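You operate a simulated robot arm through the tools that you are given. There is no shell and no other tool.

The job below is to be done with a simulated robot arm. You get a single attempt, and the scene is never put back.

TASK
Put things in order on the top of the wooden bench. At the end: the gold brass nut from the top of the wooden bench is on the box (marked "UNIONS"); the red gauge stands where the gold brass nut stood; the blue pad from the top of the wooden bench stands on top of the silver tin (marked "GREASE"); the blue gauge stands where the red gauge stood; whatever was shut is shut again. Leave all else as you found it, and nothing knocked over.

Only the result counts: the job must be done as asked and must still hold three seconds after the hand-in. Knocking over, shifting, dropping, spilling or breaking anything else fails it.

THE ROBOT
A 7-joint arm with a two-finger parallel gripper, fixed in place. Base frame: the origin is at the foot of the arm, x ahead of it, y to its left, z up; the work surface is at about z = 0. Units: mm, rad, N and s.
With the tool pointing down near the work surface it reaches from about 240 to 620 mm from the base axis. Its first joint turns from -1.152 to 1.152 rad. Payload 2.6 kg.
The TCP is the grasp point between the finger pads, 30 mm short of the fingertips. In the tool frame z runs along the fingers and y along their closing line. The gripper opens to 94 mm. The fingers are 28 mm wide and 10 mm thick; the gripper's body (50 by 96 mm) begins 55 mm behind the TCP.
Orientation is that of the tool frame in the base frame, as [roll, pitch, yaw] about the fixed x, y, z axes, in that order (R = Rz(yaw) Ry(pitch) Rx(roll)). With the fingers straight down and closing along the base's y, the tool's x points along the base's -x, its y along +y and its z along -z.

THE INTERFACE
- The arm moves only by the tool jog_arm. Its argument "increments" is a list of rows, each a list of 6 numbers: the shift along the tool's x, y, z in m, then the turn, a rotation vector about the tool's x, y, z in rad. In form: [[tx, ty, tz, rx, ry, rz], ...]. A call has 1 to 20 rows; each row is the pose to reach, as a shift and turn from the pose commanded when the call began, along the tool's axes at that moment. "grip" is the closure, from 0 (fully open) to 1 (shut), set as the call begins (left out, the last holds). A row lasts 0.2 s, in which the tool goes at most 50 mm and 0.15 rad; a call with a longer step from one row to the next is refused whole, and so is a gripper value outside its range. A pose out of reach is approached as far as the arm can. The call stops where the force on the tool passes 40 N (or 10 N more than at its start, if that is more) or the arm is blocked; 0.2 s more then pass. Each finger travels about 72 mm/s and halts on what it meets, pressing with about 26 N; the grip force reading is that of the motor and also rises with nothing between the fingers. The clock runs only during rows and for 0.2 s after the last one: add rows that repeat a pose to give the fingers time. It gives the time, the measured TCP pose, the force on the tool (base axes), the opening and the grip force at its end, in the units of the frame above (readings bear some noise), with the torque about the TCP (base axes, N m) and any sound that the robot's microphone picked up.
- Cameras (640 x 400 px; columns grow to the right, rows downward): "scene" is fixed at [19.8, 418.3, 572.2]; the picture's right is [-0.90, -0.43, 0.00], its down [-0.21, 0.44, -0.87] and it looks along [0.38, -0.79, -0.49] (base axes); focal length 335 px, centre (320, 200). "wrist" rides on the gripper at [76, 14, -102] in the tool frame; the picture's right is [-0.18, 0.98, 0.00], its down [-0.75, -0.14, -0.64] and it looks along [-0.63, -0.12, 0.77] (tool axes); focal length 243 px, centre (320, 200). There is no depth. A picture from a camera that has moved, and an enlarged one, comes with that camera's place and axes in the base frame and with its lens.
- grab_frame(camera): a new picture of that camera. It takes no simulated time.
- zoom(camera, box): a new picture of the part [left, top, right, bottom] of that camera's present view, enlarged. It takes no simulated time.
- finish_job(): hands the job in; it is judged then, once.

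Places have to be worked out from the pictures, the camera data and where the tool is seen. Open the gripper and draw the arm clear of the work before you hand the job in, unless the task says otherwise.

The tools are called as a command line: name --pt "numbers of a row" for each row, then --argument value for the rest, lists and objects as JSON in quotes. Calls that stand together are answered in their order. jog_arm: Moves the arm, as the interface text tells. Its arguments: {"type":"object","properties":{"increments":{"type":"array"},"grip":{"type":"number"}},"required":["increments"]} The other tools are called the same way: grab_frame (camera) takes a picture; zoom (camera, box) takes an enlarged picture of a part of a camera's view; finish_job () hands the job in.

At the start:

```text
t: 0.0
tcp_pos: [324.1, -321.6, 275.5]
tcp_rot: [3.141, -0.002, -3.141]
force: [-0.3, -0.7, 0.4]
wrist_torque: [-0.02, -0.02, -0.02]
opening: 94.0
grip_force: 0.2
```

scene: 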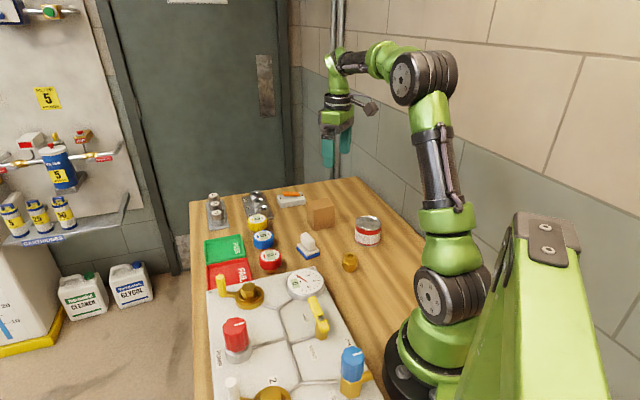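
wrist: 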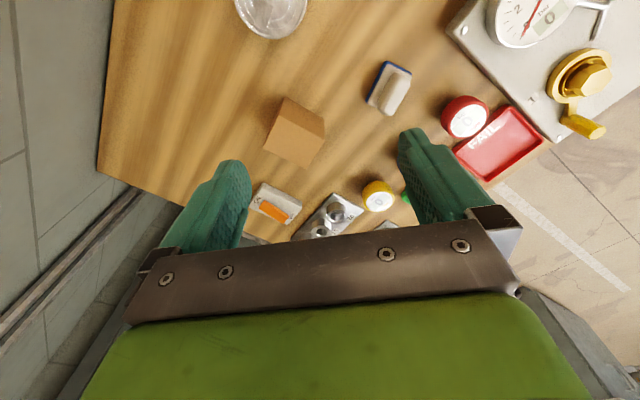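

The opening pictures show the bench with small items, a panel and a tin; I zoom in to identify each of them before moving.

zoom --camera "scene" --box '[190, 170, 400, 300]'

zoom --camera "scene" --box '[190, 260, 400, 400]'

zoom --camera "wrist" --box '[200, 0, 640, 240]'

```text
3.05 times, centred on (295, 235) of scene
camera zoom: at [19.8, 418.3, 572.2], right [-0.9, -0.43, 0.0], down [-0.21, 0.44, -0.87], along [0.38, -0.79, -0.49], focal length 1020 px, centre (396, 93)
```

zoom: 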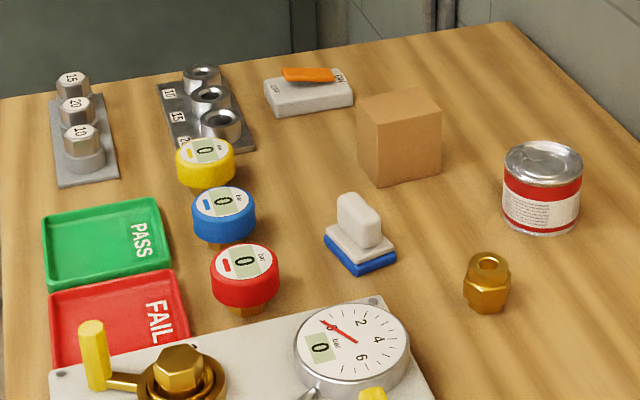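

```text
2.86 times, centred on (295, 330) of scene
camera zoom: at [19.8, 418.3, 572.2], right [-0.9, -0.43, 0.0], down [-0.21, 0.44, -0.87], along [0.38, -0.79, -0.49], focal length 956 px, centre (391, -171)
```

zoom: 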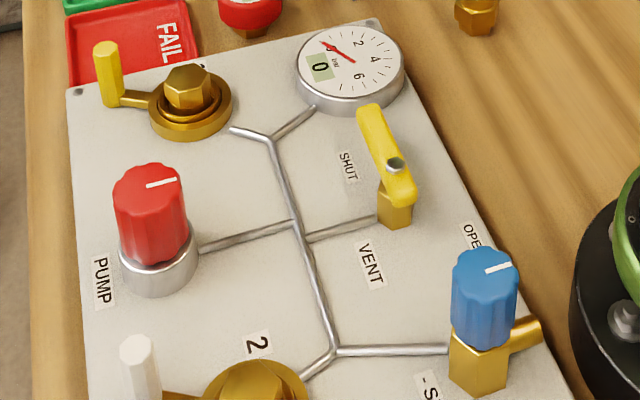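

```text
1.45 times, centred on (420, 120) of wrist
camera zoom: at [246.8, -306.2, 378.3], right [0.18, 0.98, 0.0], down [0.75, -0.14, 0.64], along [0.63, -0.12, -0.77], focal length 353 px, centre (174, 316)
```

zoom: 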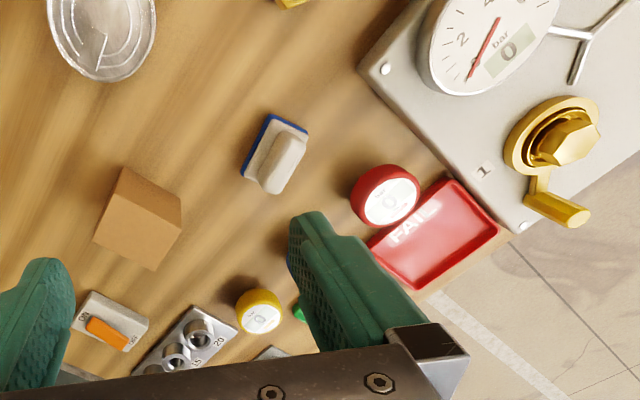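

The red gauge looks to be near (415,-124), blue near (481,-189), nut near (238,-219), pad near (364,-230), box near (396,-381) and tin near (230,-341). I swing the wrist camera over the nut at height, turning the tool 45 degrees, to measure better.

jog_arm --pt "0.015 0.017 0 0 0 0.131" --pt "0.029 0.034 0 0 0 0.262" --pt "0.043 0.051 0 0 0 0.393" --pt "0.057 0.068 0 0 0 0.524" --pt "0.072 0.085 0 0 0 0.654" --pt "0.086 0.102 0 0 0 0.785" --pt "0.086 0.102 0 0 0 0.785" --grip 0

grab_frame --camera "wrist"

grab_frame --camera "scene"

```text
t: 1.6
tcp_pos: [237.4, -220.6, 275.0]
tcp_rot: [-3.141, -0.001, 2.353]
force: [0.2, 0.5, 0.2]
wrist_torque: [-0.02, 0.0, -0.01]
opening: 94.3
grip_force: 0.1
```

```text
taken
camera wrist: at [192.9, -154.5, 378.2], right [0.83, 0.56, 0.0], down [0.43, -0.63, 0.64], along [0.36, -0.53, -0.77], focal length 243 px, centre (320, 200)
```

wrist: 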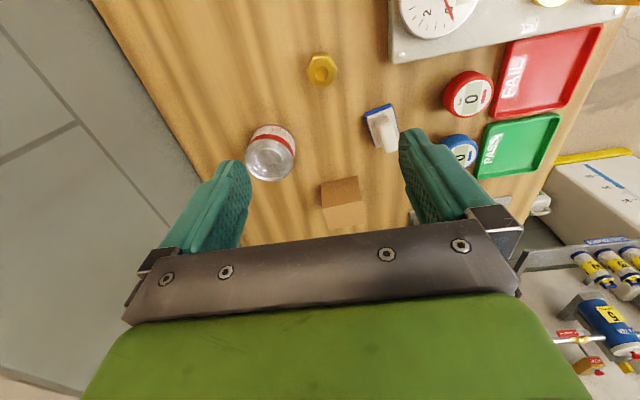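

```text
taken
```

scene: 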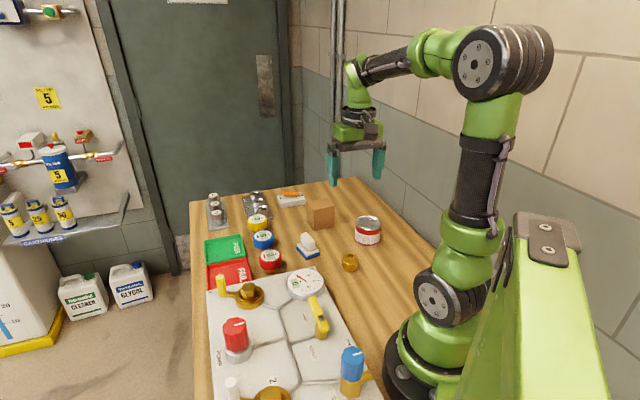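

The nut lies almost directly under the TCP, as reckoned. I zoom in on the wrist view to read object shapes, orientation and places.

zoom --camera "wrist" --box '[240, 20, 440, 145]'

zoom --camera "wrist" --box '[380, 0, 620, 150]'

zoom --camera "wrist" --box '[230, 100, 430, 240]'

```text
3.20 times, centred on (340, 82) of wrist
camera zoom: at [192.9, -154.5, 378.2], right [0.83, 0.56, 0.0], down [0.43, -0.63, 0.64], along [0.36, -0.53, -0.77], focal length 776 px, centre (256, 576)
```

zoom: 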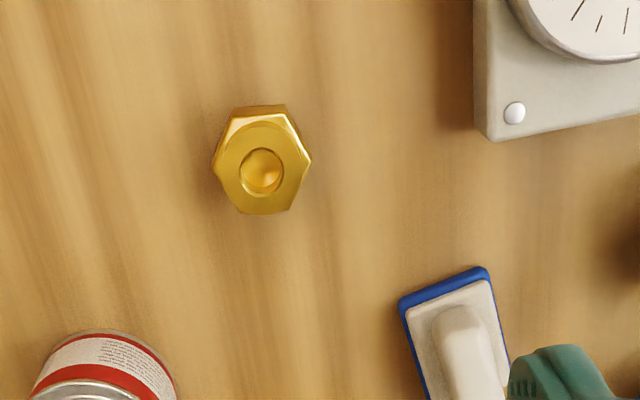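

```text
2.67 times, centred on (500, 75) of wrist
camera zoom: at [192.9, -154.5, 378.2], right [0.83, 0.56, 0.0], down [0.43, -0.63, 0.64], along [0.36, -0.53, -0.77], focal length 647 px, centre (-160, 533)
```

zoom: 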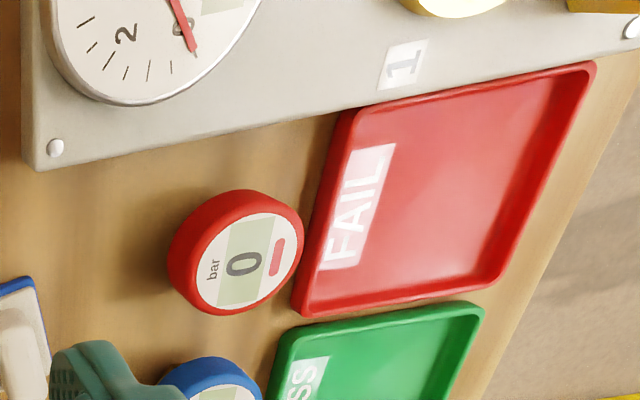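

```text
2.86 times, centred on (330, 170) of wrist
camera zoom: at [192.9, -154.5, 378.2], right [0.83, 0.56, 0.0], down [0.43, -0.63, 0.64], along [0.36, -0.53, -0.77], focal length 693 px, centre (291, 286)
```

zoom: 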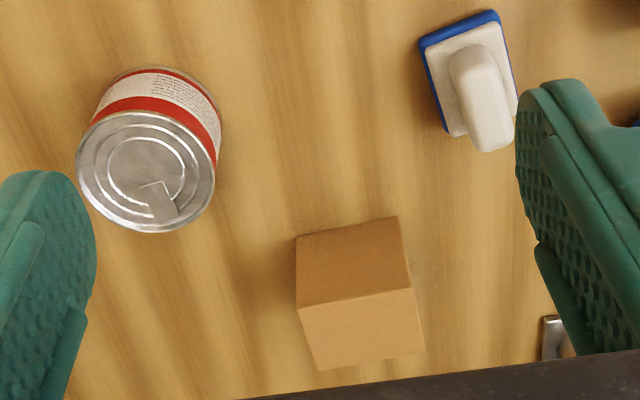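

The tin has a ring-pull lid and the cardboard box shows two plain faces. I zoom in on the box and the white device to find the "UNIONS" mark.

zoom --camera "scene" --box '[265, 180, 345, 232]'

zoom --camera "scene" --box '[195, 180, 285, 236]'

zoom --camera "scene" --box '[330, 200, 400, 280]'

zoom --camera "scene" --box '[235, 220, 335, 280]'

```text
7.69 times, centred on (305, 206) of scene
camera zoom: at [19.7, 418.3, 572.2], right [-0.9, -0.43, 0.0], down [-0.21, 0.44, -0.87], along [0.38, -0.79, -0.49], focal length 2574 px, centre (435, 154)
```

zoom: 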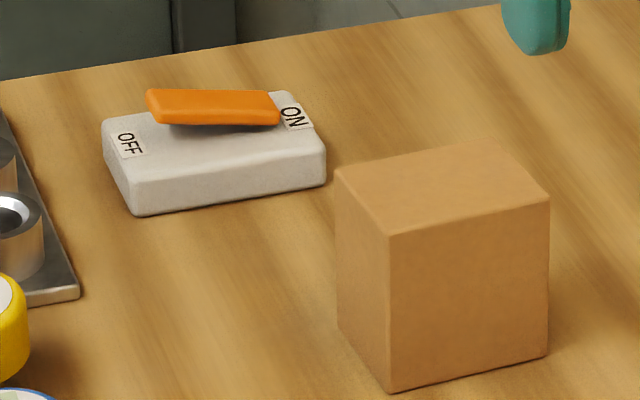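

```text
7.11 times, centred on (240, 208) of scene
camera zoom: at [19.7, 418.3, 572.2], right [-0.9, -0.43, 0.0], down [-0.21, 0.44, -0.87], along [0.38, -0.79, -0.49], focal length 2380 px, centre (889, 143)
```

zoom: 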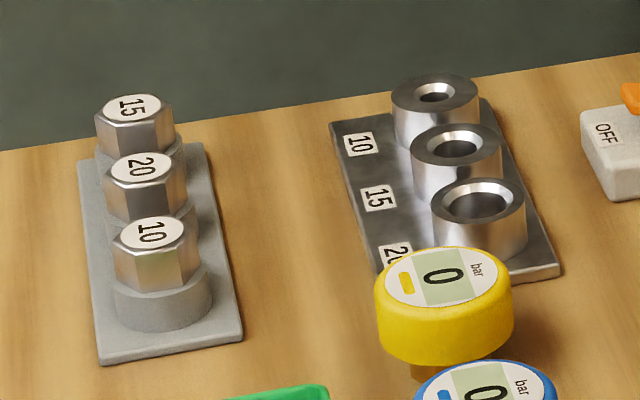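

```text
5.00 times, centred on (365, 240) of scene
camera zoom: at [19.7, 418.3, 572.2], right [-0.9, -0.43, 0.0], down [-0.21, 0.44, -0.87], along [0.38, -0.79, -0.49], focal length 1673 px, centre (95, 0)
```

zoom: 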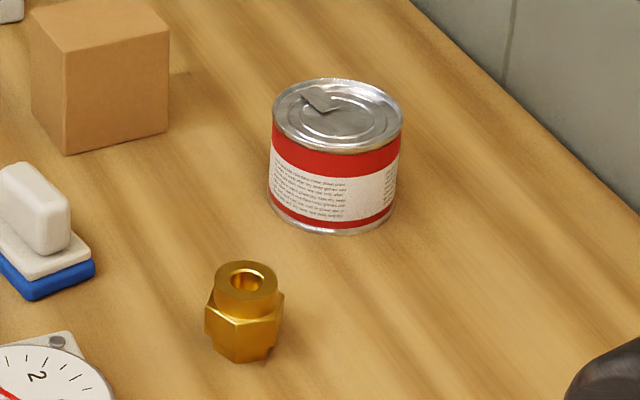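

```text
6.40 times, centred on (285, 250) of scene
camera zoom: at [19.7, 418.3, 572.2], right [-0.9, -0.43, 0.0], down [-0.21, 0.44, -0.87], along [0.38, -0.79, -0.49], focal length 2142 px, centre (544, -120)
```

zoom: 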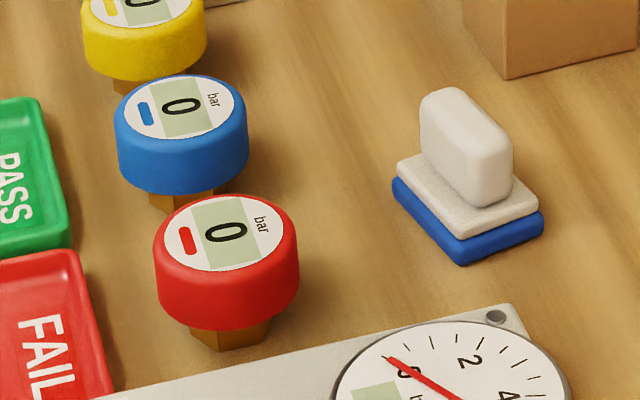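

The box centre comes out at about (392,-370) with its top at 71, and the tin at (235,-352) with its top at 57. The nut is about 35 mm across flats with flat normals near azimuth 67°, so I turn to match and come down above it for a close look.

jog_arm --pt "0.001 0.001 0.035 0 0 -0.095" --pt "0.002 0.0015 0.07 0 0 -0.19" --pt "0.003 0.002 0.105 0 0 -0.285" --pt "0.0035 0.003 0.14 0 0 -0.38" --pt "0.0035 0.003 0.155 0 0 -0.38" --pt "0.0035 0.003 0.155 0 0 -0.38"

grab_frame --camera "wrist"

grab_frame --camera "scene"

```text
t: 3.0
tcp_pos: [236.0, -215.0, 120.3]
tcp_rot: [-3.142, -0.001, 2.736]
force: [0.6, 0.4, 0.9]
wrist_torque: [-0.01, -0.01, 0.0]
opening: 94.2
grip_force: 0.0
```

```text
taken
camera wrist: at [171.0, -170.9, 222.3], right [0.56, 0.83, 0.0], down [0.64, -0.43, 0.64], along [0.53, -0.36, -0.77], focal length 243 px, centre (320, 200)
```

wrist: 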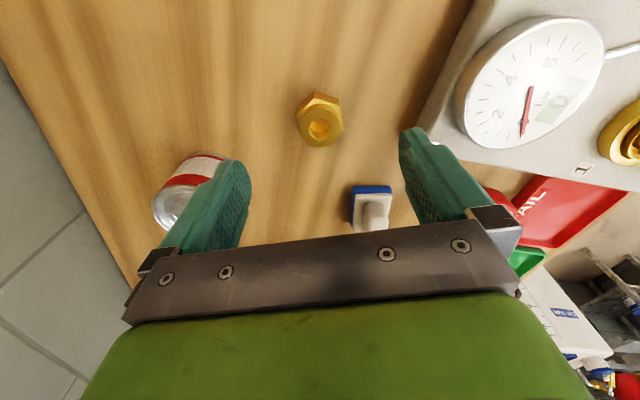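

```text
taken
```

scene: 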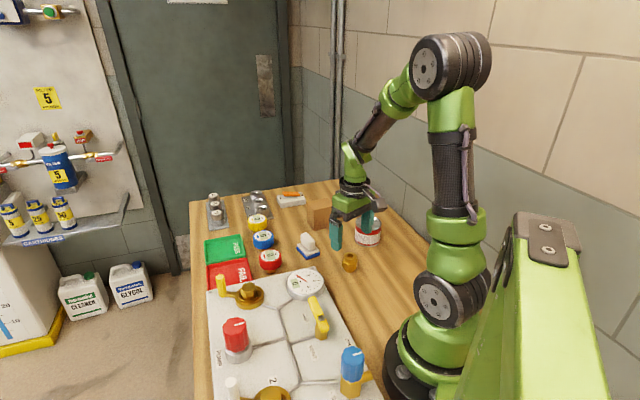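

zoom --camera "wrist" --box '[270, 70, 370, 170]'

```text
4.00 times, centred on (320, 120) of wrist
camera zoom: at [171.0, -170.9, 222.3], right [0.56, 0.83, 0.0], down [0.64, -0.43, 0.64], along [0.53, -0.36, -0.77], focal length 970 px, centre (320, 520)
```

zoom: 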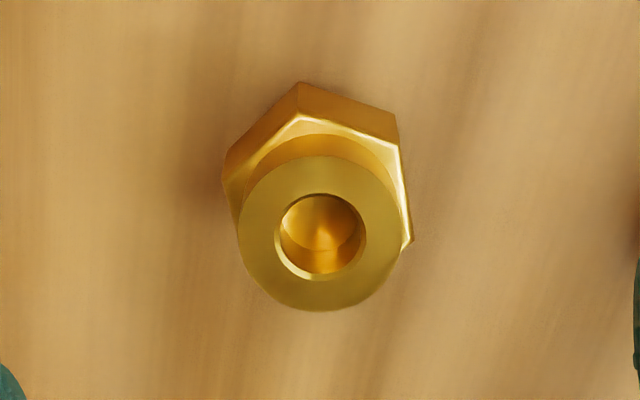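

The nut sits about 1–2 mm off the TCP axis. I correct that, come down so that the fingertips are about 6 mm above the bench, then close on the hex flats.

jog_arm --pt "-0.001 -0.0004 0.035 0 0 -0.03" --pt "-0.002 -0.0008 0.065 0 0 -0.03" --pt "-0.002 -0.0008 0.08 0 0 -0.03" --pt "-0.002 -0.0008 0.0845 0 0 -0.03" --pt "-0.002 -0.0008 0.0845 0 0 -0.03"

grab_frame --camera "wrist"

grab_frame --camera "scene"

```text
t: 4.2
tcp_pos: [238.0, -216.7, 35.4]
tcp_rot: [-3.141, 0.0, 2.766]
force: [0.7, -0.1, -0.4]
wrist_torque: [0.03, 0.02, -0.04]
opening: 93.9
grip_force: 0.0
```

```text
taken
camera wrist: at [172.2, -174.6, 138.8], right [0.53, 0.85, 0.0], down [0.65, -0.41, 0.64], along [0.54, -0.34, -0.77], focal length 243 px, centre (320, 200)
```

wrist: 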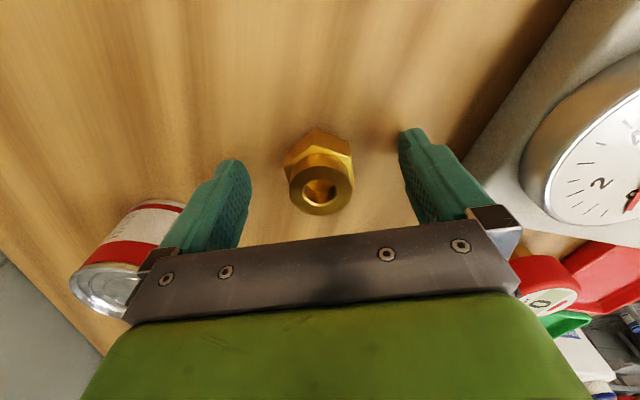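

```text
taken
```

scene: 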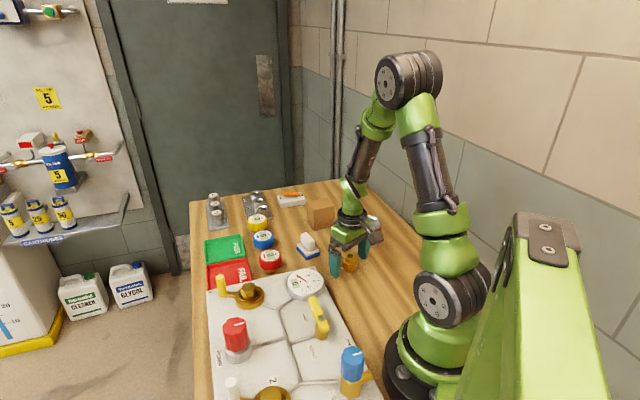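

The nut is centred between the open fingers. I close on it while holding still.

jog_arm --pt "0 0 0 0 0 0" --pt "0 0 0 0 0 0" --pt "0 0 0 0 0 0" --pt "0 0 0 0 0 0" --pt "0 0 0 0 0 0" --grip 1

zoom --camera "wrist" --box '[220, 100, 420, 250]'

```text
t: 5.4
tcp_pos: [238.0, -217.0, 35.9]
tcp_rot: [-3.14, 0.0, 2.766]
force: [0.2, 0.4, -0.1]
wrist_torque: [0.0, 0.03, 0.01]
opening: 40.5
grip_force: 25.9
```

```text
2.67 times, centred on (320, 175) of wrist
camera zoom: at [172.2, -174.6, 139.0], right [0.53, 0.85, 0.0], down [0.65, -0.41, 0.64], along [0.54, -0.34, -0.77], focal length 647 px, centre (320, 267)
```

zoom: 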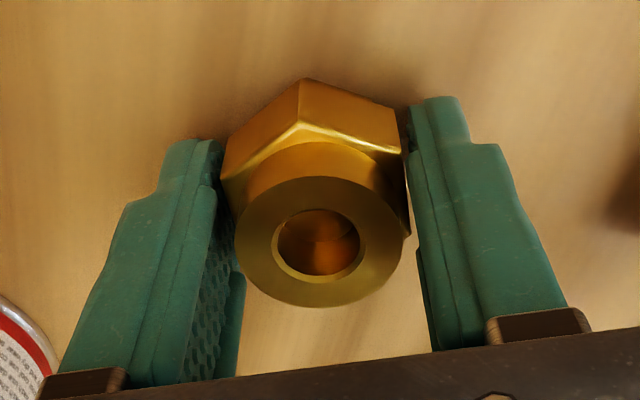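

Gripped at 40.5 mm, with the nut originally at about (236,-215). I lift it straight up and check that it holds.

jog_arm --pt "0 0 -0.01 0 0 0" --pt "0 0 -0.045 0 0 0" --pt "0 0 -0.09 0 0 0" --pt "0 0 -0.13 0 0 0" --pt "0 0 -0.145 0 0 0" --pt "0 0 -0.145 0 0 0"

grab_frame --camera "wrist"

grab_frame --camera "scene"

```text
t: 6.8
tcp_pos: [238.7, -215.8, 181.0]
tcp_rot: [3.14, -0.001, 2.766]
force: [0.0, -0.4, -1.7]
wrist_torque: [-0.01, 0.03, -0.01]
opening: 40.7
grip_force: 25.7
```

```text
taken
camera wrist: at [172.4, -174.3, 283.9], right [0.53, 0.85, 0.0], down [0.65, -0.41, 0.64], along [0.54, -0.34, -0.77], focal length 243 px, centre (320, 200)
```

wrist: 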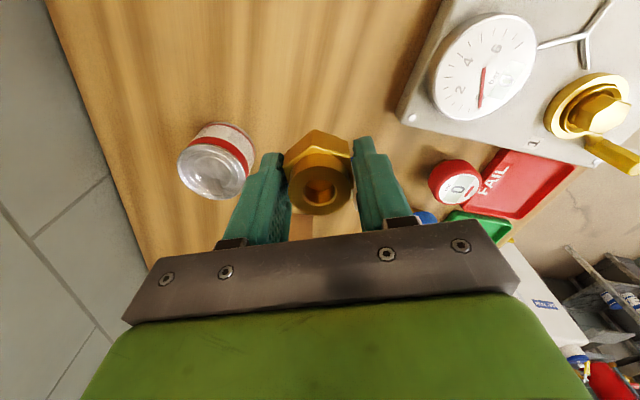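

```text
taken
```

scene: 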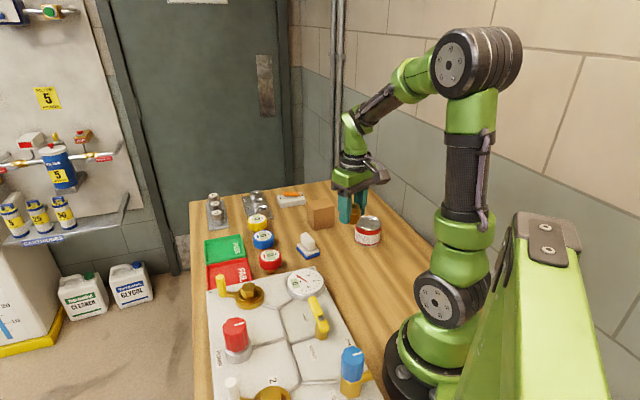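

The nut is held and lifted. I carry it over the top of the pad area to above the box at this height.

jog_arm --pt "-0.034 -0.0143 0 0 0 0" --pt "-0.074 -0.0315 0 0 0 0" --pt "-0.114 -0.0485 0 0 0 0" --pt "-0.154 -0.0655 0 0 0 0" --pt "-0.188 -0.08 0 0 0 0" --pt "-0.2018 -0.0858 0 0 0 0" --pt "-0.2018 -0.0858 0 0 0 0"

grab_frame --camera "wrist"

zoom --camera "scene" --box '[260, 140, 400, 240]'

```text
t: 8.4
tcp_pos: [395.6, -370.0, 180.3]
tcp_rot: [-3.141, 0.0, 2.766]
force: [-0.4, -0.9, -2.5]
wrist_torque: [0.03, 0.0, -0.02]
opening: 40.4
grip_force: 26.2
```

```text
taken
camera wrist: at [329.1, -328.0, 283.5], right [0.53, 0.85, 0.0], down [0.65, -0.41, 0.64], along [0.54, -0.34, -0.77], focal length 243 px, centre (320, 200)
```

wrist: 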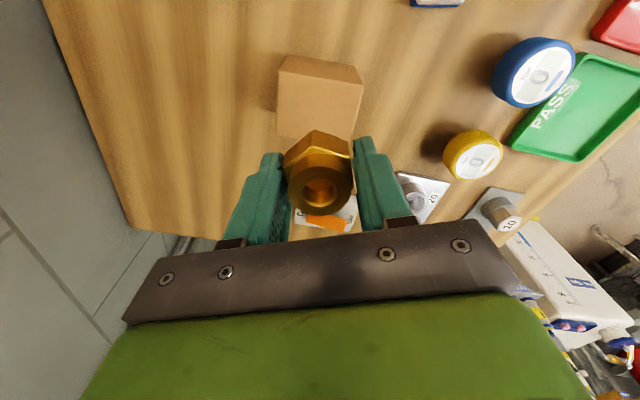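

```text
4.00 times, centred on (330, 190) of scene
camera zoom: at [19.8, 418.3, 572.2], right [-0.9, -0.43, 0.0], down [-0.21, 0.44, -0.87], along [0.38, -0.79, -0.49], focal length 1339 px, centre (280, 240)
```

zoom: 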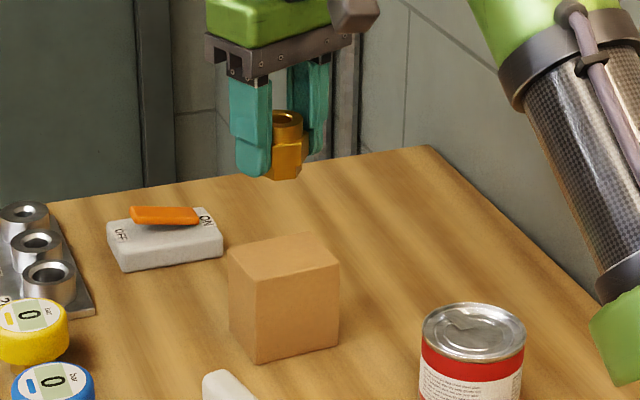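

The nut appears above the box; I zoom in to fix the box top against the tool before lowering.

zoom --camera "wrist" --box '[250, 40, 390, 160]'

```text
3.33 times, centred on (320, 100) of wrist
camera zoom: at [329.1, -328.0, 283.5], right [0.53, 0.85, 0.0], down [0.65, -0.41, 0.64], along [0.54, -0.34, -0.77], focal length 809 px, centre (320, 533)
```

zoom: 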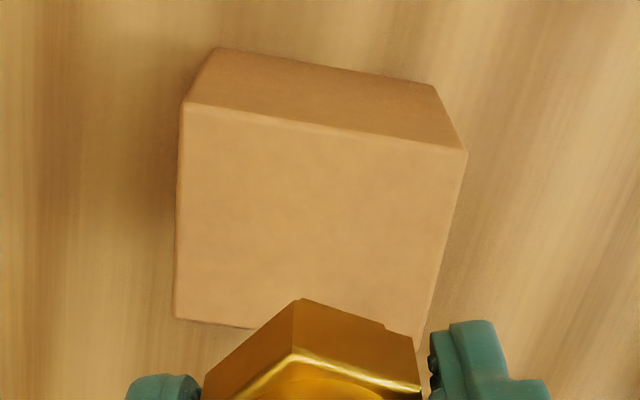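

The box centre checks out at (393,-371) and the nut at about (393,-369). I lower to just above the box top.

jog_arm --pt "-0.0007 -0.002 0.03 0 0 0" --pt "-0.0007 -0.002 0.055 0 0 0" --pt "-0.0007 -0.002 0.066 0 0 0" --pt "-0.0007 -0.002 0.068 0 0 0" --pt "-0.0007 -0.002 0.068 0 0 0"

zoom --camera "scene" --box '[280, 170, 360, 240]'

grab_frame --camera "wrist"

```text
t: 9.6
tcp_pos: [395.2, -371.7, 111.9]
tcp_rot: [-3.141, -0.001, 2.767]
force: [0.2, 0.1, -1.7]
wrist_torque: [-0.01, -0.01, -0.03]
opening: 40.7
grip_force: 25.5
```

```text
5.71 times, centred on (320, 205) of scene
camera zoom: at [19.8, 418.3, 572.2], right [-0.9, -0.43, 0.0], down [-0.21, 0.44, -0.87], along [0.38, -0.79, -0.49], focal length 1912 px, centre (320, 171)
```

zoom: 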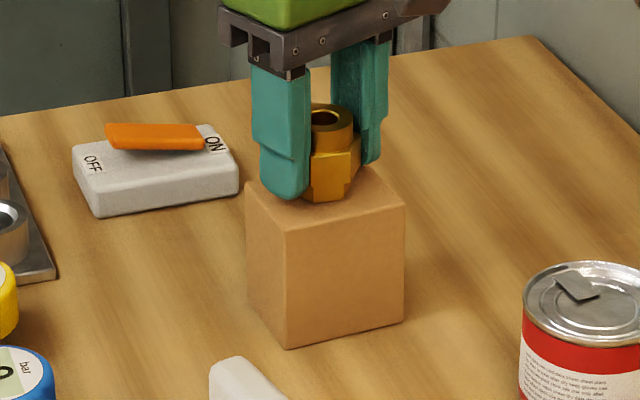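

```text
taken
camera wrist: at [329.1, -330.0, 215.7], right [0.53, 0.85, 0.0], down [0.65, -0.41, 0.64], along [0.54, -0.34, -0.77], focal length 243 px, centre (320, 200)
```

wrist: 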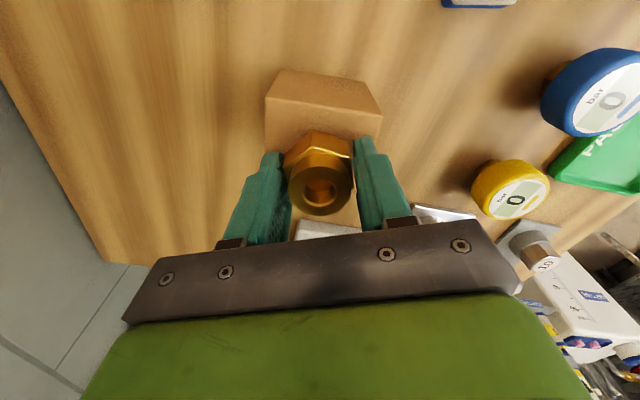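

The nut hangs a few mm above the box. I lower in small steps while watching the force.

jog_arm --pt "0 0 0.001 0 0 0" --pt "0 0 0.002 0 0 0" --pt "0 0 0.003 0 0 0"

```text
t: 10.4
tcp_pos: [394.2, -372.5, 110.8]
tcp_rot: [3.141, 0.0, 2.765]
force: [-1.9, 2.5, 9.3]
wrist_torque: [0.14, 0.15, -0.01]
opening: 40.7
grip_force: 25.7
```

Contact: about 11 N upward with the nut on the box. I ease up by 1 mm and open the fingers.

jog_arm --pt "0 0 -0.001 0 0 0"

jog_arm --pt "0 0 0 0 0 0" --pt "0 0 0 0 0 0" --pt "0 0 0 0 0 0" --pt "0 0 0 0 0 0" --grip 0.2

zoom --camera "scene" --box '[280, 170, 360, 240]'

grab_frame --camera "wrist"

```text
t: 10.8
tcp_pos: [394.8, -372.4, 111.4]
tcp_rot: [-3.141, 0.003, 2.768]
force: [1.7, -0.8, 4.2]
wrist_torque: [0.01, -0.11, 0.0]
opening: 40.6
grip_force: 26.1
```

```text
t: 11.8
tcp_pos: [395.1, -371.8, 111.4]
tcp_rot: [3.141, 0.0, 2.766]
force: [-0.6, -0.8, 0.2]
wrist_torque: [0.03, 0.0, -0.03]
opening: 75.2
grip_force: 0.0
```

```text
5.71 times, centred on (320, 205) of scene
camera zoom: at [19.8, 418.3, 572.2], right [-0.9, -0.43, 0.0], down [-0.21, 0.44, -0.87], along [0.38, -0.79, -0.49], focal length 1912 px, centre (320, 171)
```

zoom: 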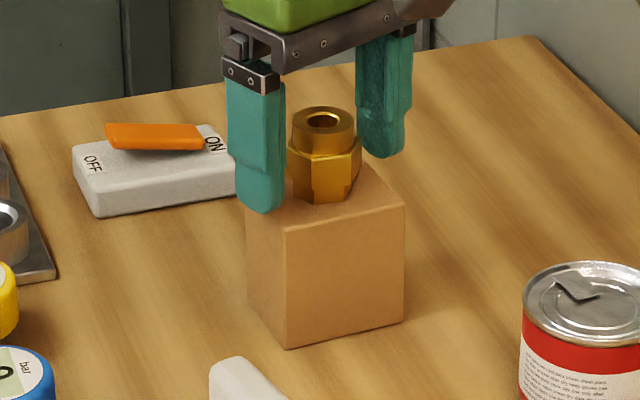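

```text
taken
camera wrist: at [328.8, -330.2, 213.9], right [0.53, 0.85, 0.0], down [0.65, -0.41, 0.64], along [0.54, -0.34, -0.77], focal length 243 px, centre (320, 200)
```

wrist: 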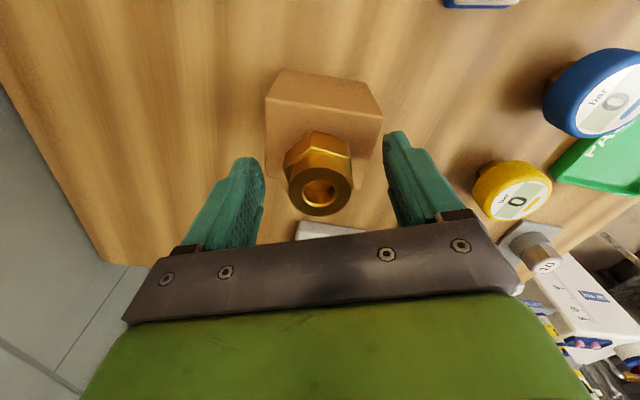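

The nut stands upright on the box. I rise straight up, then swing over to look down on the gauges from above the red one.

jog_arm --pt "0 0 -0.02 0 0 0" --pt "0 0 -0.06 0 0 0" --pt "0 0 -0.1 0 0 0" --pt "0 0 -0.13 0 0 0" --pt "0.008 0.026 -0.14 0 0 0.05" --pt "0.022 0.072 -0.14 0 0 0.12" --pt "0.036 0.118 -0.14 0 0 0.2" --pt "0.05 0.164 -0.14 0 0 0.3" --pt "0.064 0.21 -0.14 0 0 0.38" --pt "0.0727 0.239 -0.14 0 0 0.41" --pt "0.0727 0.239 -0.14 0 0 0.41"

grab_frame --camera "wrist"

grab_frame --camera "scene"

```text
t: 14.2
tcp_pos: [414.2, -122.2, 251.5]
tcp_rot: [3.141, -0.001, 2.356]
force: [0.2, 0.1, 0.2]
wrist_torque: [0.0, -0.01, -0.04]
opening: 75.3
grip_force: 0.1
```

```text
taken
camera wrist: at [370.5, -57.8, 354.7], right [0.83, 0.56, 0.0], down [0.43, -0.63, 0.64], along [0.36, -0.53, -0.77], focal length 243 px, centre (320, 200)
```

wrist: 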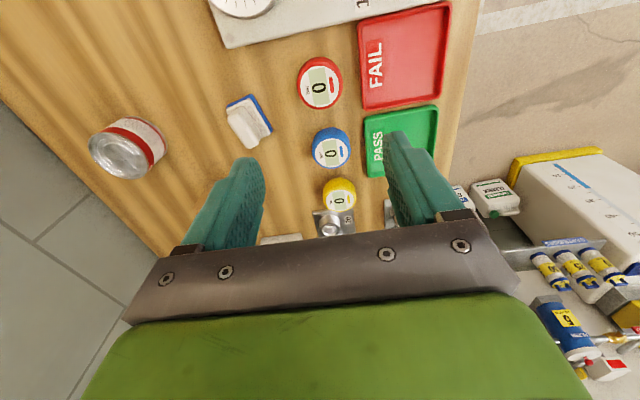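

```text
taken
```

scene: 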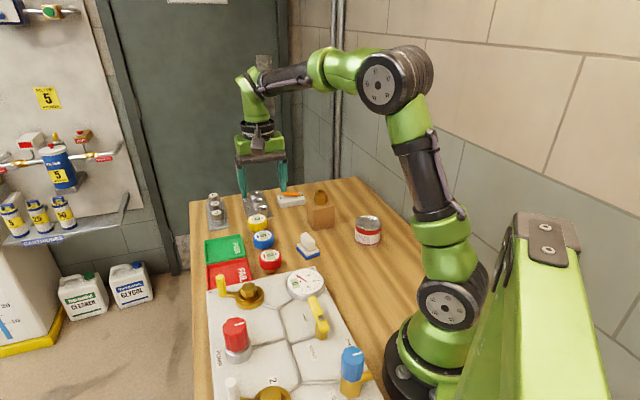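

The nut is still on the box and the gauges are well in view. I zoom in for measurements of the red and blue gauges, the pad and the tin lid.

zoom --camera "wrist" --box '[270, 40, 390, 115]'

zoom --camera "wrist" --box '[270, 110, 390, 220]'

zoom --camera "wrist" --box '[80, 80, 290, 190]'

```text
5.33 times, centred on (330, 78) of wrist
camera zoom: at [370.5, -57.8, 354.7], right [0.83, 0.56, 0.0], down [0.43, -0.63, 0.64], along [0.36, -0.53, -0.77], focal length 1294 px, centre (267, 853)
```

zoom: 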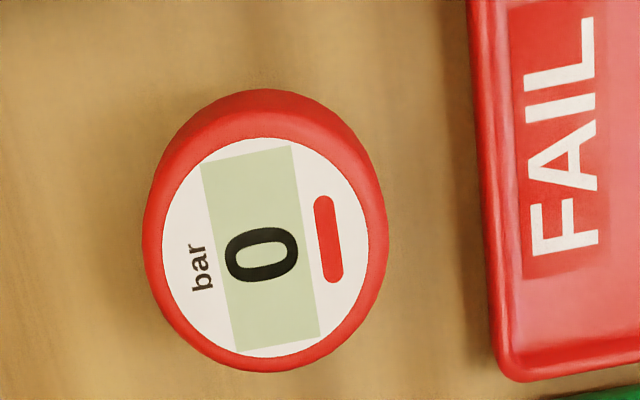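

```text
3.64 times, centred on (330, 165) of wrist
camera zoom: at [370.5, -57.8, 354.7], right [0.83, 0.56, 0.0], down [0.43, -0.63, 0.64], along [0.36, -0.53, -0.77], focal length 882 px, centre (284, 327)
```

zoom: 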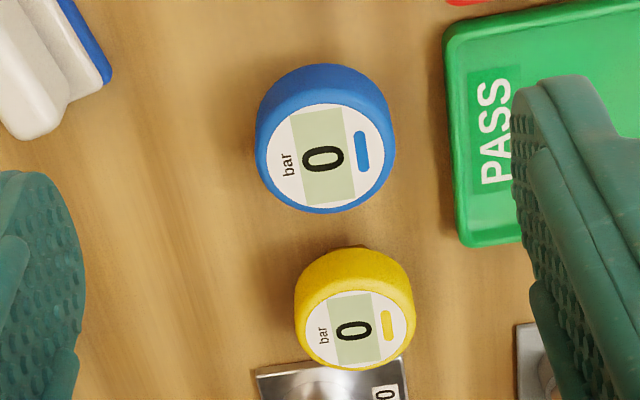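

```text
3.05 times, centred on (185, 135) of wrist
camera zoom: at [370.5, -57.8, 354.7], right [0.83, 0.56, 0.0], down [0.43, -0.63, 0.64], along [0.36, -0.53, -0.77], focal length 739 px, centre (731, 398)
```

zoom: 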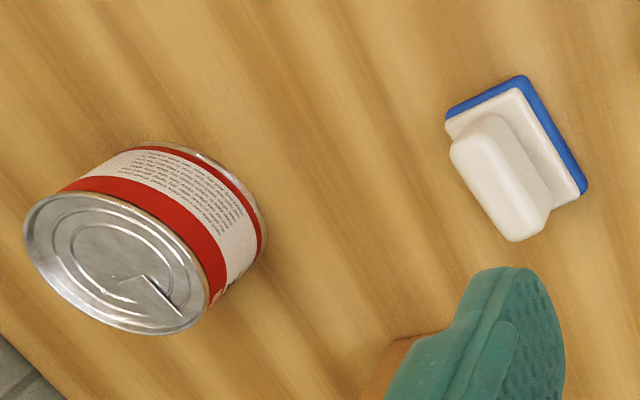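

Red stands at about (416,-125) with its top at 48, blue at about (479,-189), and the tray edge is about 51 mm from red's axis. I narrow the fingers to about 66 mm and come down over the red gauge.

jog_arm --pt "-0.001 -0.0003 0.04 0 0 0" --pt "-0.002 -0.0006 0.08 0 0 0" --pt "-0.003 -0.001 0.115 0 0 0" --pt "-0.0036 -0.001 0.14 0 0 0" --pt "-0.0036 -0.001 0.141 0 0 0" --grip 0.3

grab_frame --camera "wrist"

zoom --camera "scene" --box '[200, 170, 360, 290]'

```text
t: 15.4
tcp_pos: [417.0, -126.7, 109.5]
tcp_rot: [-3.14, -0.001, 2.355]
force: [0.2, 0.1, 0.5]
wrist_torque: [0.04, -0.02, 0.03]
opening: 65.9
grip_force: 0.0
```

```text
taken
camera wrist: at [372.5, -61.6, 212.3], right [0.83, 0.56, 0.0], down [0.43, -0.63, 0.64], along [0.36, -0.53, -0.77], focal length 243 px, centre (320, 200)
```

wrist: 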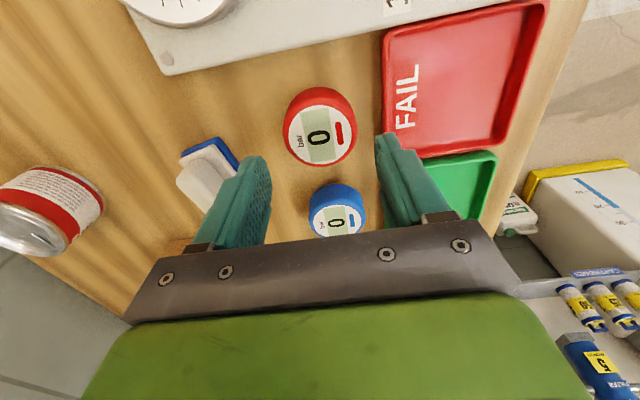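

```text
3.33 times, centred on (280, 230) of scene
camera zoom: at [19.8, 418.3, 572.2], right [-0.9, -0.43, 0.0], down [-0.21, 0.44, -0.87], along [0.38, -0.79, -0.49], focal length 1116 px, centre (453, 100)
```

zoom: 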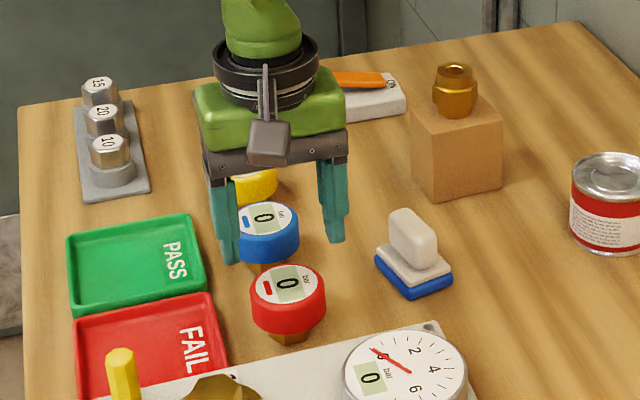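

The red gauge looks centred between the fingers; I zoom to check the offset before the final descent.

zoom --camera "wrist" --box '[260, 70, 420, 180]'

```text
3.64 times, centred on (340, 125) of wrist
camera zoom: at [372.5, -61.6, 212.3], right [0.83, 0.56, 0.0], down [0.43, -0.63, 0.64], along [0.36, -0.53, -0.77], focal length 882 px, centre (247, 473)
```

zoom: 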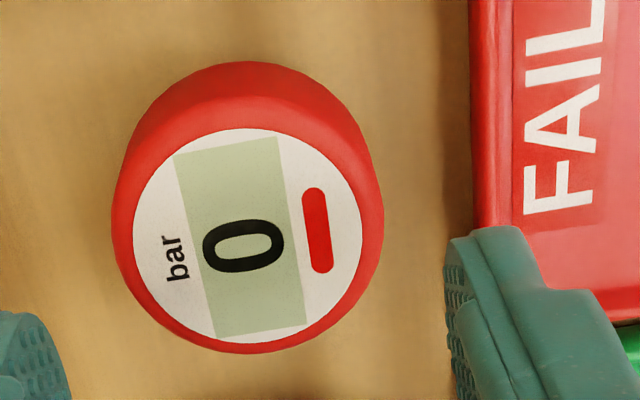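

Centred within about 1 mm. I descend to TCP z≈44 so the tips sit about 14 mm above the bench, around the cap.

jog_arm --pt "0.001 0 0.03 0 0 0" --pt "0.001 0 0.05 0 0 0" --pt "0.001 0 0.06 0 0 0" --pt "0.001 0 0.0655 0 0 0" --pt "0.001 0 0.0655 0 0 0"

grab_frame --camera "wrist"

zoom --camera "scene" --box '[200, 200, 320, 300]'

```text
t: 16.6
tcp_pos: [415.5, -126.4, 43.7]
tcp_rot: [-3.142, 0.001, 2.355]
force: [0.3, 0.8, -0.9]
wrist_torque: [0.0, 0.01, 0.03]
opening: 65.7
grip_force: 0.1
```

```text
taken
camera wrist: at [371.7, -60.8, 147.1], right [0.83, 0.56, 0.0], down [0.43, -0.63, 0.64], along [0.36, -0.53, -0.77], focal length 243 px, centre (320, 200)
```

wrist: 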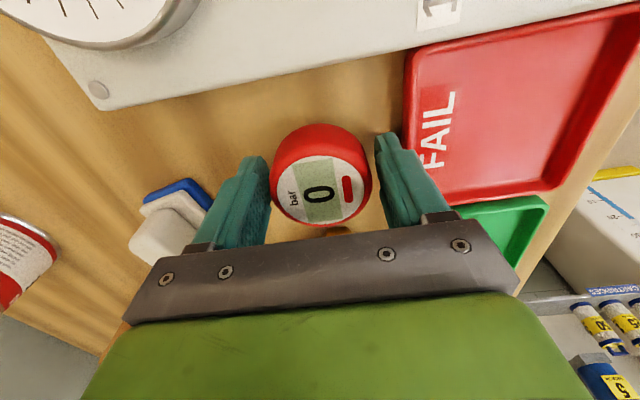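

```text
4.00 times, centred on (260, 250) of scene
camera zoom: at [19.8, 418.3, 572.2], right [-0.9, -0.43, 0.0], down [-0.21, 0.44, -0.87], along [0.38, -0.79, -0.49], focal length 1339 px, centre (560, 0)
```

zoom: 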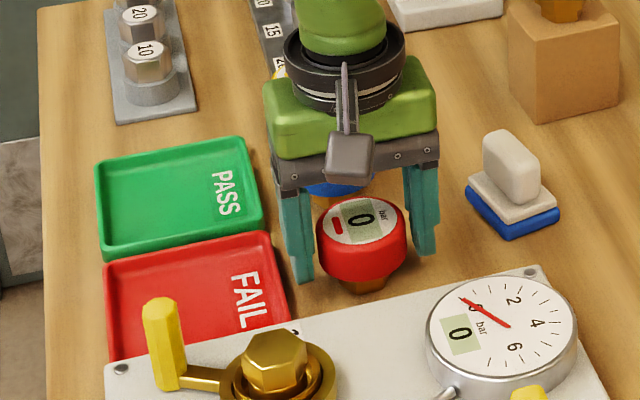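

The cap is centred between the pads. I close and hold.

jog_arm --pt "0 0 0 0 0 0" --pt "0 0 0 0 0 0" --pt "0 0 0 0 0 0" --pt "0 0 0 0 0 0" --grip 1

grab_frame --camera "wrist"

```text
t: 17.6
tcp_pos: [415.8, -125.3, 44.4]
tcp_rot: [3.141, 0.0, 2.356]
force: [0.6, 0.1, 0.0]
wrist_torque: [0.01, -0.02, -0.01]
opening: 55.0
grip_force: 25.9
```

```text
taken
camera wrist: at [371.8, -60.8, 147.3], right [0.82, 0.57, 0.0], down [0.43, -0.63, 0.64], along [0.36, -0.53, -0.77], focal length 243 px, centre (320, 200)
```

wrist: 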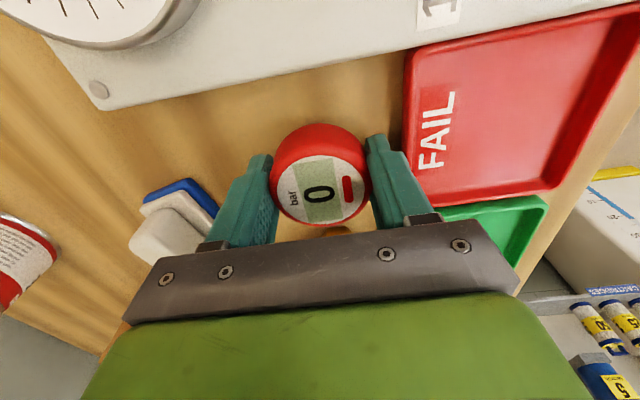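

Gripped at 55 mm. I lift the red gauge straight up and check that it is held.

jog_arm --pt "0 0 -0.01 0 0 0" --pt "0 0 -0.04 0 0 0" --pt "0 0 -0.08 0 0 0" --pt "0 0 -0.115 0 0 0" --pt "0 0 -0.12 0 0 0"

zoom --camera "scene" --box '[200, 170, 360, 290]'

```text
t: 18.8
tcp_pos: [415.3, -125.4, 164.7]
tcp_rot: [-3.142, 0.0, 2.356]
force: [-0.1, -0.5, -2.9]
wrist_torque: [0.0, 0.02, 0.05]
opening: 54.8
grip_force: 26.1
```

```text
3.33 times, centred on (280, 230) of scene
camera zoom: at [19.8, 418.3, 572.2], right [-0.9, -0.43, 0.0], down [-0.21, 0.44, -0.87], along [0.38, -0.79, -0.49], focal length 1116 px, centre (453, 100)
```

zoom: 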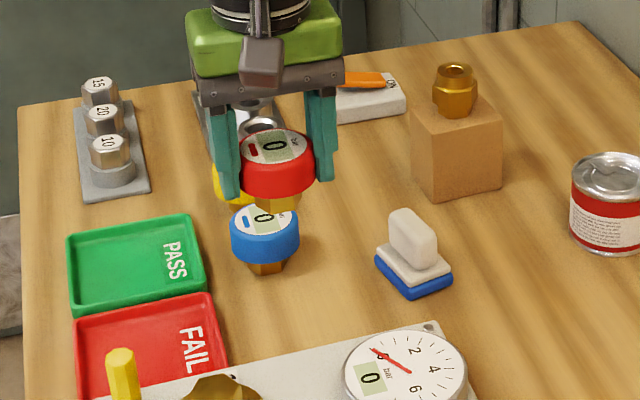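

The red gauge hangs level from the fingers and blue is undisturbed. I carry it to above the nut's old place at (236,-215).

jog_arm --pt "0.01 -0.0303 0 0 0 0" --pt "0.023 -0.0696 0 0 0 0" --pt "0.037 -0.112 0 0 0 0" --pt "0.05 -0.1514 0 0 0 0" --pt "0.06 -0.1816 0 0 0 0" --pt "0.063 -0.1907 0 0 0 0" --pt "0.063 -0.1907 0 0 0 0"

grab_frame --camera "wrist"

grab_frame --camera "scene"

```text
t: 20.4
tcp_pos: [236.1, -218.1, 164.2]
tcp_rot: [-3.141, 0.001, 2.356]
force: [-0.1, -0.5, -2.2]
wrist_torque: [-0.02, -0.01, -0.02]
opening: 55.1
grip_force: 26.0
```

```text
taken
camera wrist: at [192.0, -151.8, 267.4], right [0.82, 0.57, 0.0], down [0.43, -0.63, 0.64], along [0.36, -0.53, -0.77], focal length 243 px, centre (320, 200)
```

wrist: 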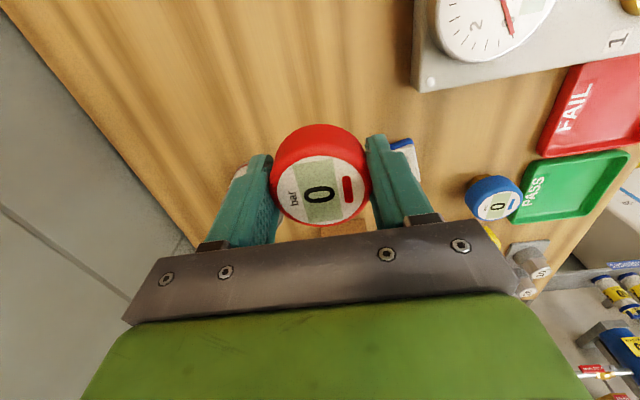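

```text
taken
```

scene: 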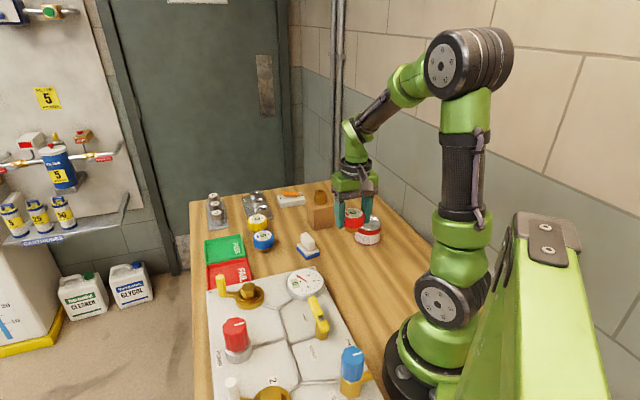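

The red gauge is above the nut's old place. I lower to a few mm above the bench.

jog_arm --pt "0 0 0.04 0 0 0" --pt "0 0 0.08 0 0 0" --pt "0 0 0.105 0 0 0" --pt "0 0 0.116 0 0 0" --pt "0 0 0.116 0 0 0"

grab_frame --camera "wrist"

zoom --camera "scene" --box '[280, 200, 400, 290]'

```text
t: 21.6
tcp_pos: [237.2, -216.7, 48.8]
tcp_rot: [-3.141, -0.002, 2.357]
force: [0.0, -0.3, -1.9]
wrist_torque: [-0.02, -0.02, -0.02]
opening: 54.9
grip_force: 25.8
```

```text
taken
camera wrist: at [192.2, -152.1, 151.1], right [0.82, 0.57, 0.0], down [0.43, -0.63, 0.64], along [0.36, -0.53, -0.77], focal length 243 px, centre (320, 200)
```

wrist: 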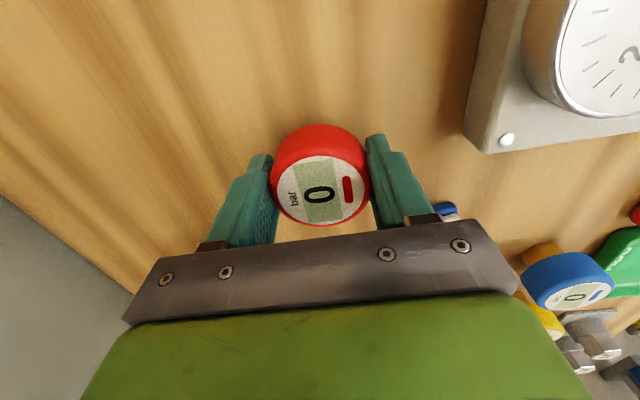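

```text
4.44 times, centred on (340, 245) of scene
camera zoom: at [19.8, 418.3, 572.2], right [-0.9, -0.43, 0.0], down [-0.21, 0.44, -0.87], along [0.38, -0.79, -0.49], focal length 1487 px, centre (231, 0)
```

zoom: 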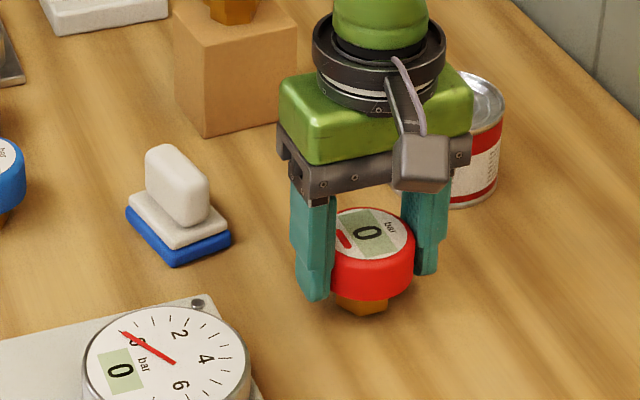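

The gauge foot lines up with the picture position the nut had. I lower in millimetre steps to make contact.

jog_arm --pt "0 0 0.001 0 0 0" --pt "0 0 0.002 0 0 0" --pt "0 0 0.003 0 0 0"

```text
t: 22.4
tcp_pos: [236.2, -216.3, 45.1]
tcp_rot: [-3.141, 0.0, 2.357]
force: [0.3, -1.1, -1.3]
wrist_torque: [0.01, 0.01, 0.0]
opening: 55.1
grip_force: 25.8
```

jog_arm --pt "0 0 0.0005 0 0 0" --pt "0 0 0.001 0 0 0" --pt "0 0 0.0015 0 0 0"

```text
t: 23.2
tcp_pos: [236.6, -215.1, 44.2]
tcp_rot: [3.142, 0.0, 2.355]
force: [-0.1, -0.1, -1.8]
wrist_torque: [0.01, 0.02, -0.04]
opening: 55.1
grip_force: 26.0
```

No contact yet; I continue down in half-millimetre steps.

jog_arm --pt "0 0 0.0005 0 0 0" --pt "0 0 0.001 0 0 0"

```text
t: 23.8
tcp_pos: [236.3, -215.8, 44.0]
tcp_rot: [-3.142, 0.002, 2.354]
force: [-5.8, 3.6, 21.2]
wrist_torque: [0.09, 0.15, -0.03]
opening: 54.9
grip_force: 26.2
```

Contact made at about 21 N. I back off slightly and then release to a 70 mm opening.

jog_arm --pt "0 0 -0.0008 0 0 0"

jog_arm --pt "0 0 0 0 0 0" --pt "0 0 0 0 0 0" --pt "0 0 0 0 0 0" --grip 0.2

zoom --camera "scene" --box '[280, 200, 400, 290]'

grab_frame --camera "wrist"

```text
t: 24.2
tcp_pos: [236.6, -216.0, 42.2]
tcp_rot: [3.141, 0.003, 2.356]
force: [-1.7, 2.4, 10.7]
wrist_torque: [-0.05, -0.05, -0.02]
opening: 55.0
grip_force: 25.5
```

```text
t: 25.0
tcp_pos: [236.0, -216.7, 44.3]
tcp_rot: [3.141, 0.0, 2.356]
force: [-0.2, 0.6, -0.5]
wrist_torque: [0.0, -0.01, 0.02]
opening: 74.9
grip_force: 0.1
```

```text
4.44 times, centred on (340, 245) of scene
camera zoom: at [19.8, 418.3, 572.2], right [-0.9, -0.43, 0.0], down [-0.21, 0.44, -0.87], along [0.38, -0.79, -0.49], focal length 1487 px, centre (231, 0)
```

zoom: 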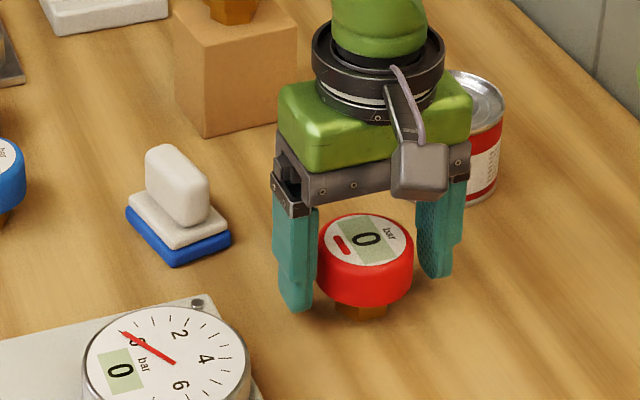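

```text
taken
camera wrist: at [192.3, -151.4, 146.6], right [0.82, 0.57, 0.0], down [0.43, -0.63, 0.64], along [0.36, -0.53, -0.77], focal length 243 px, centre (320, 200)
```

wrist: 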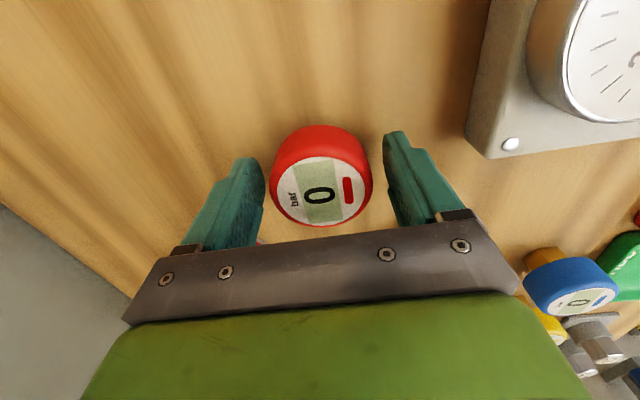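

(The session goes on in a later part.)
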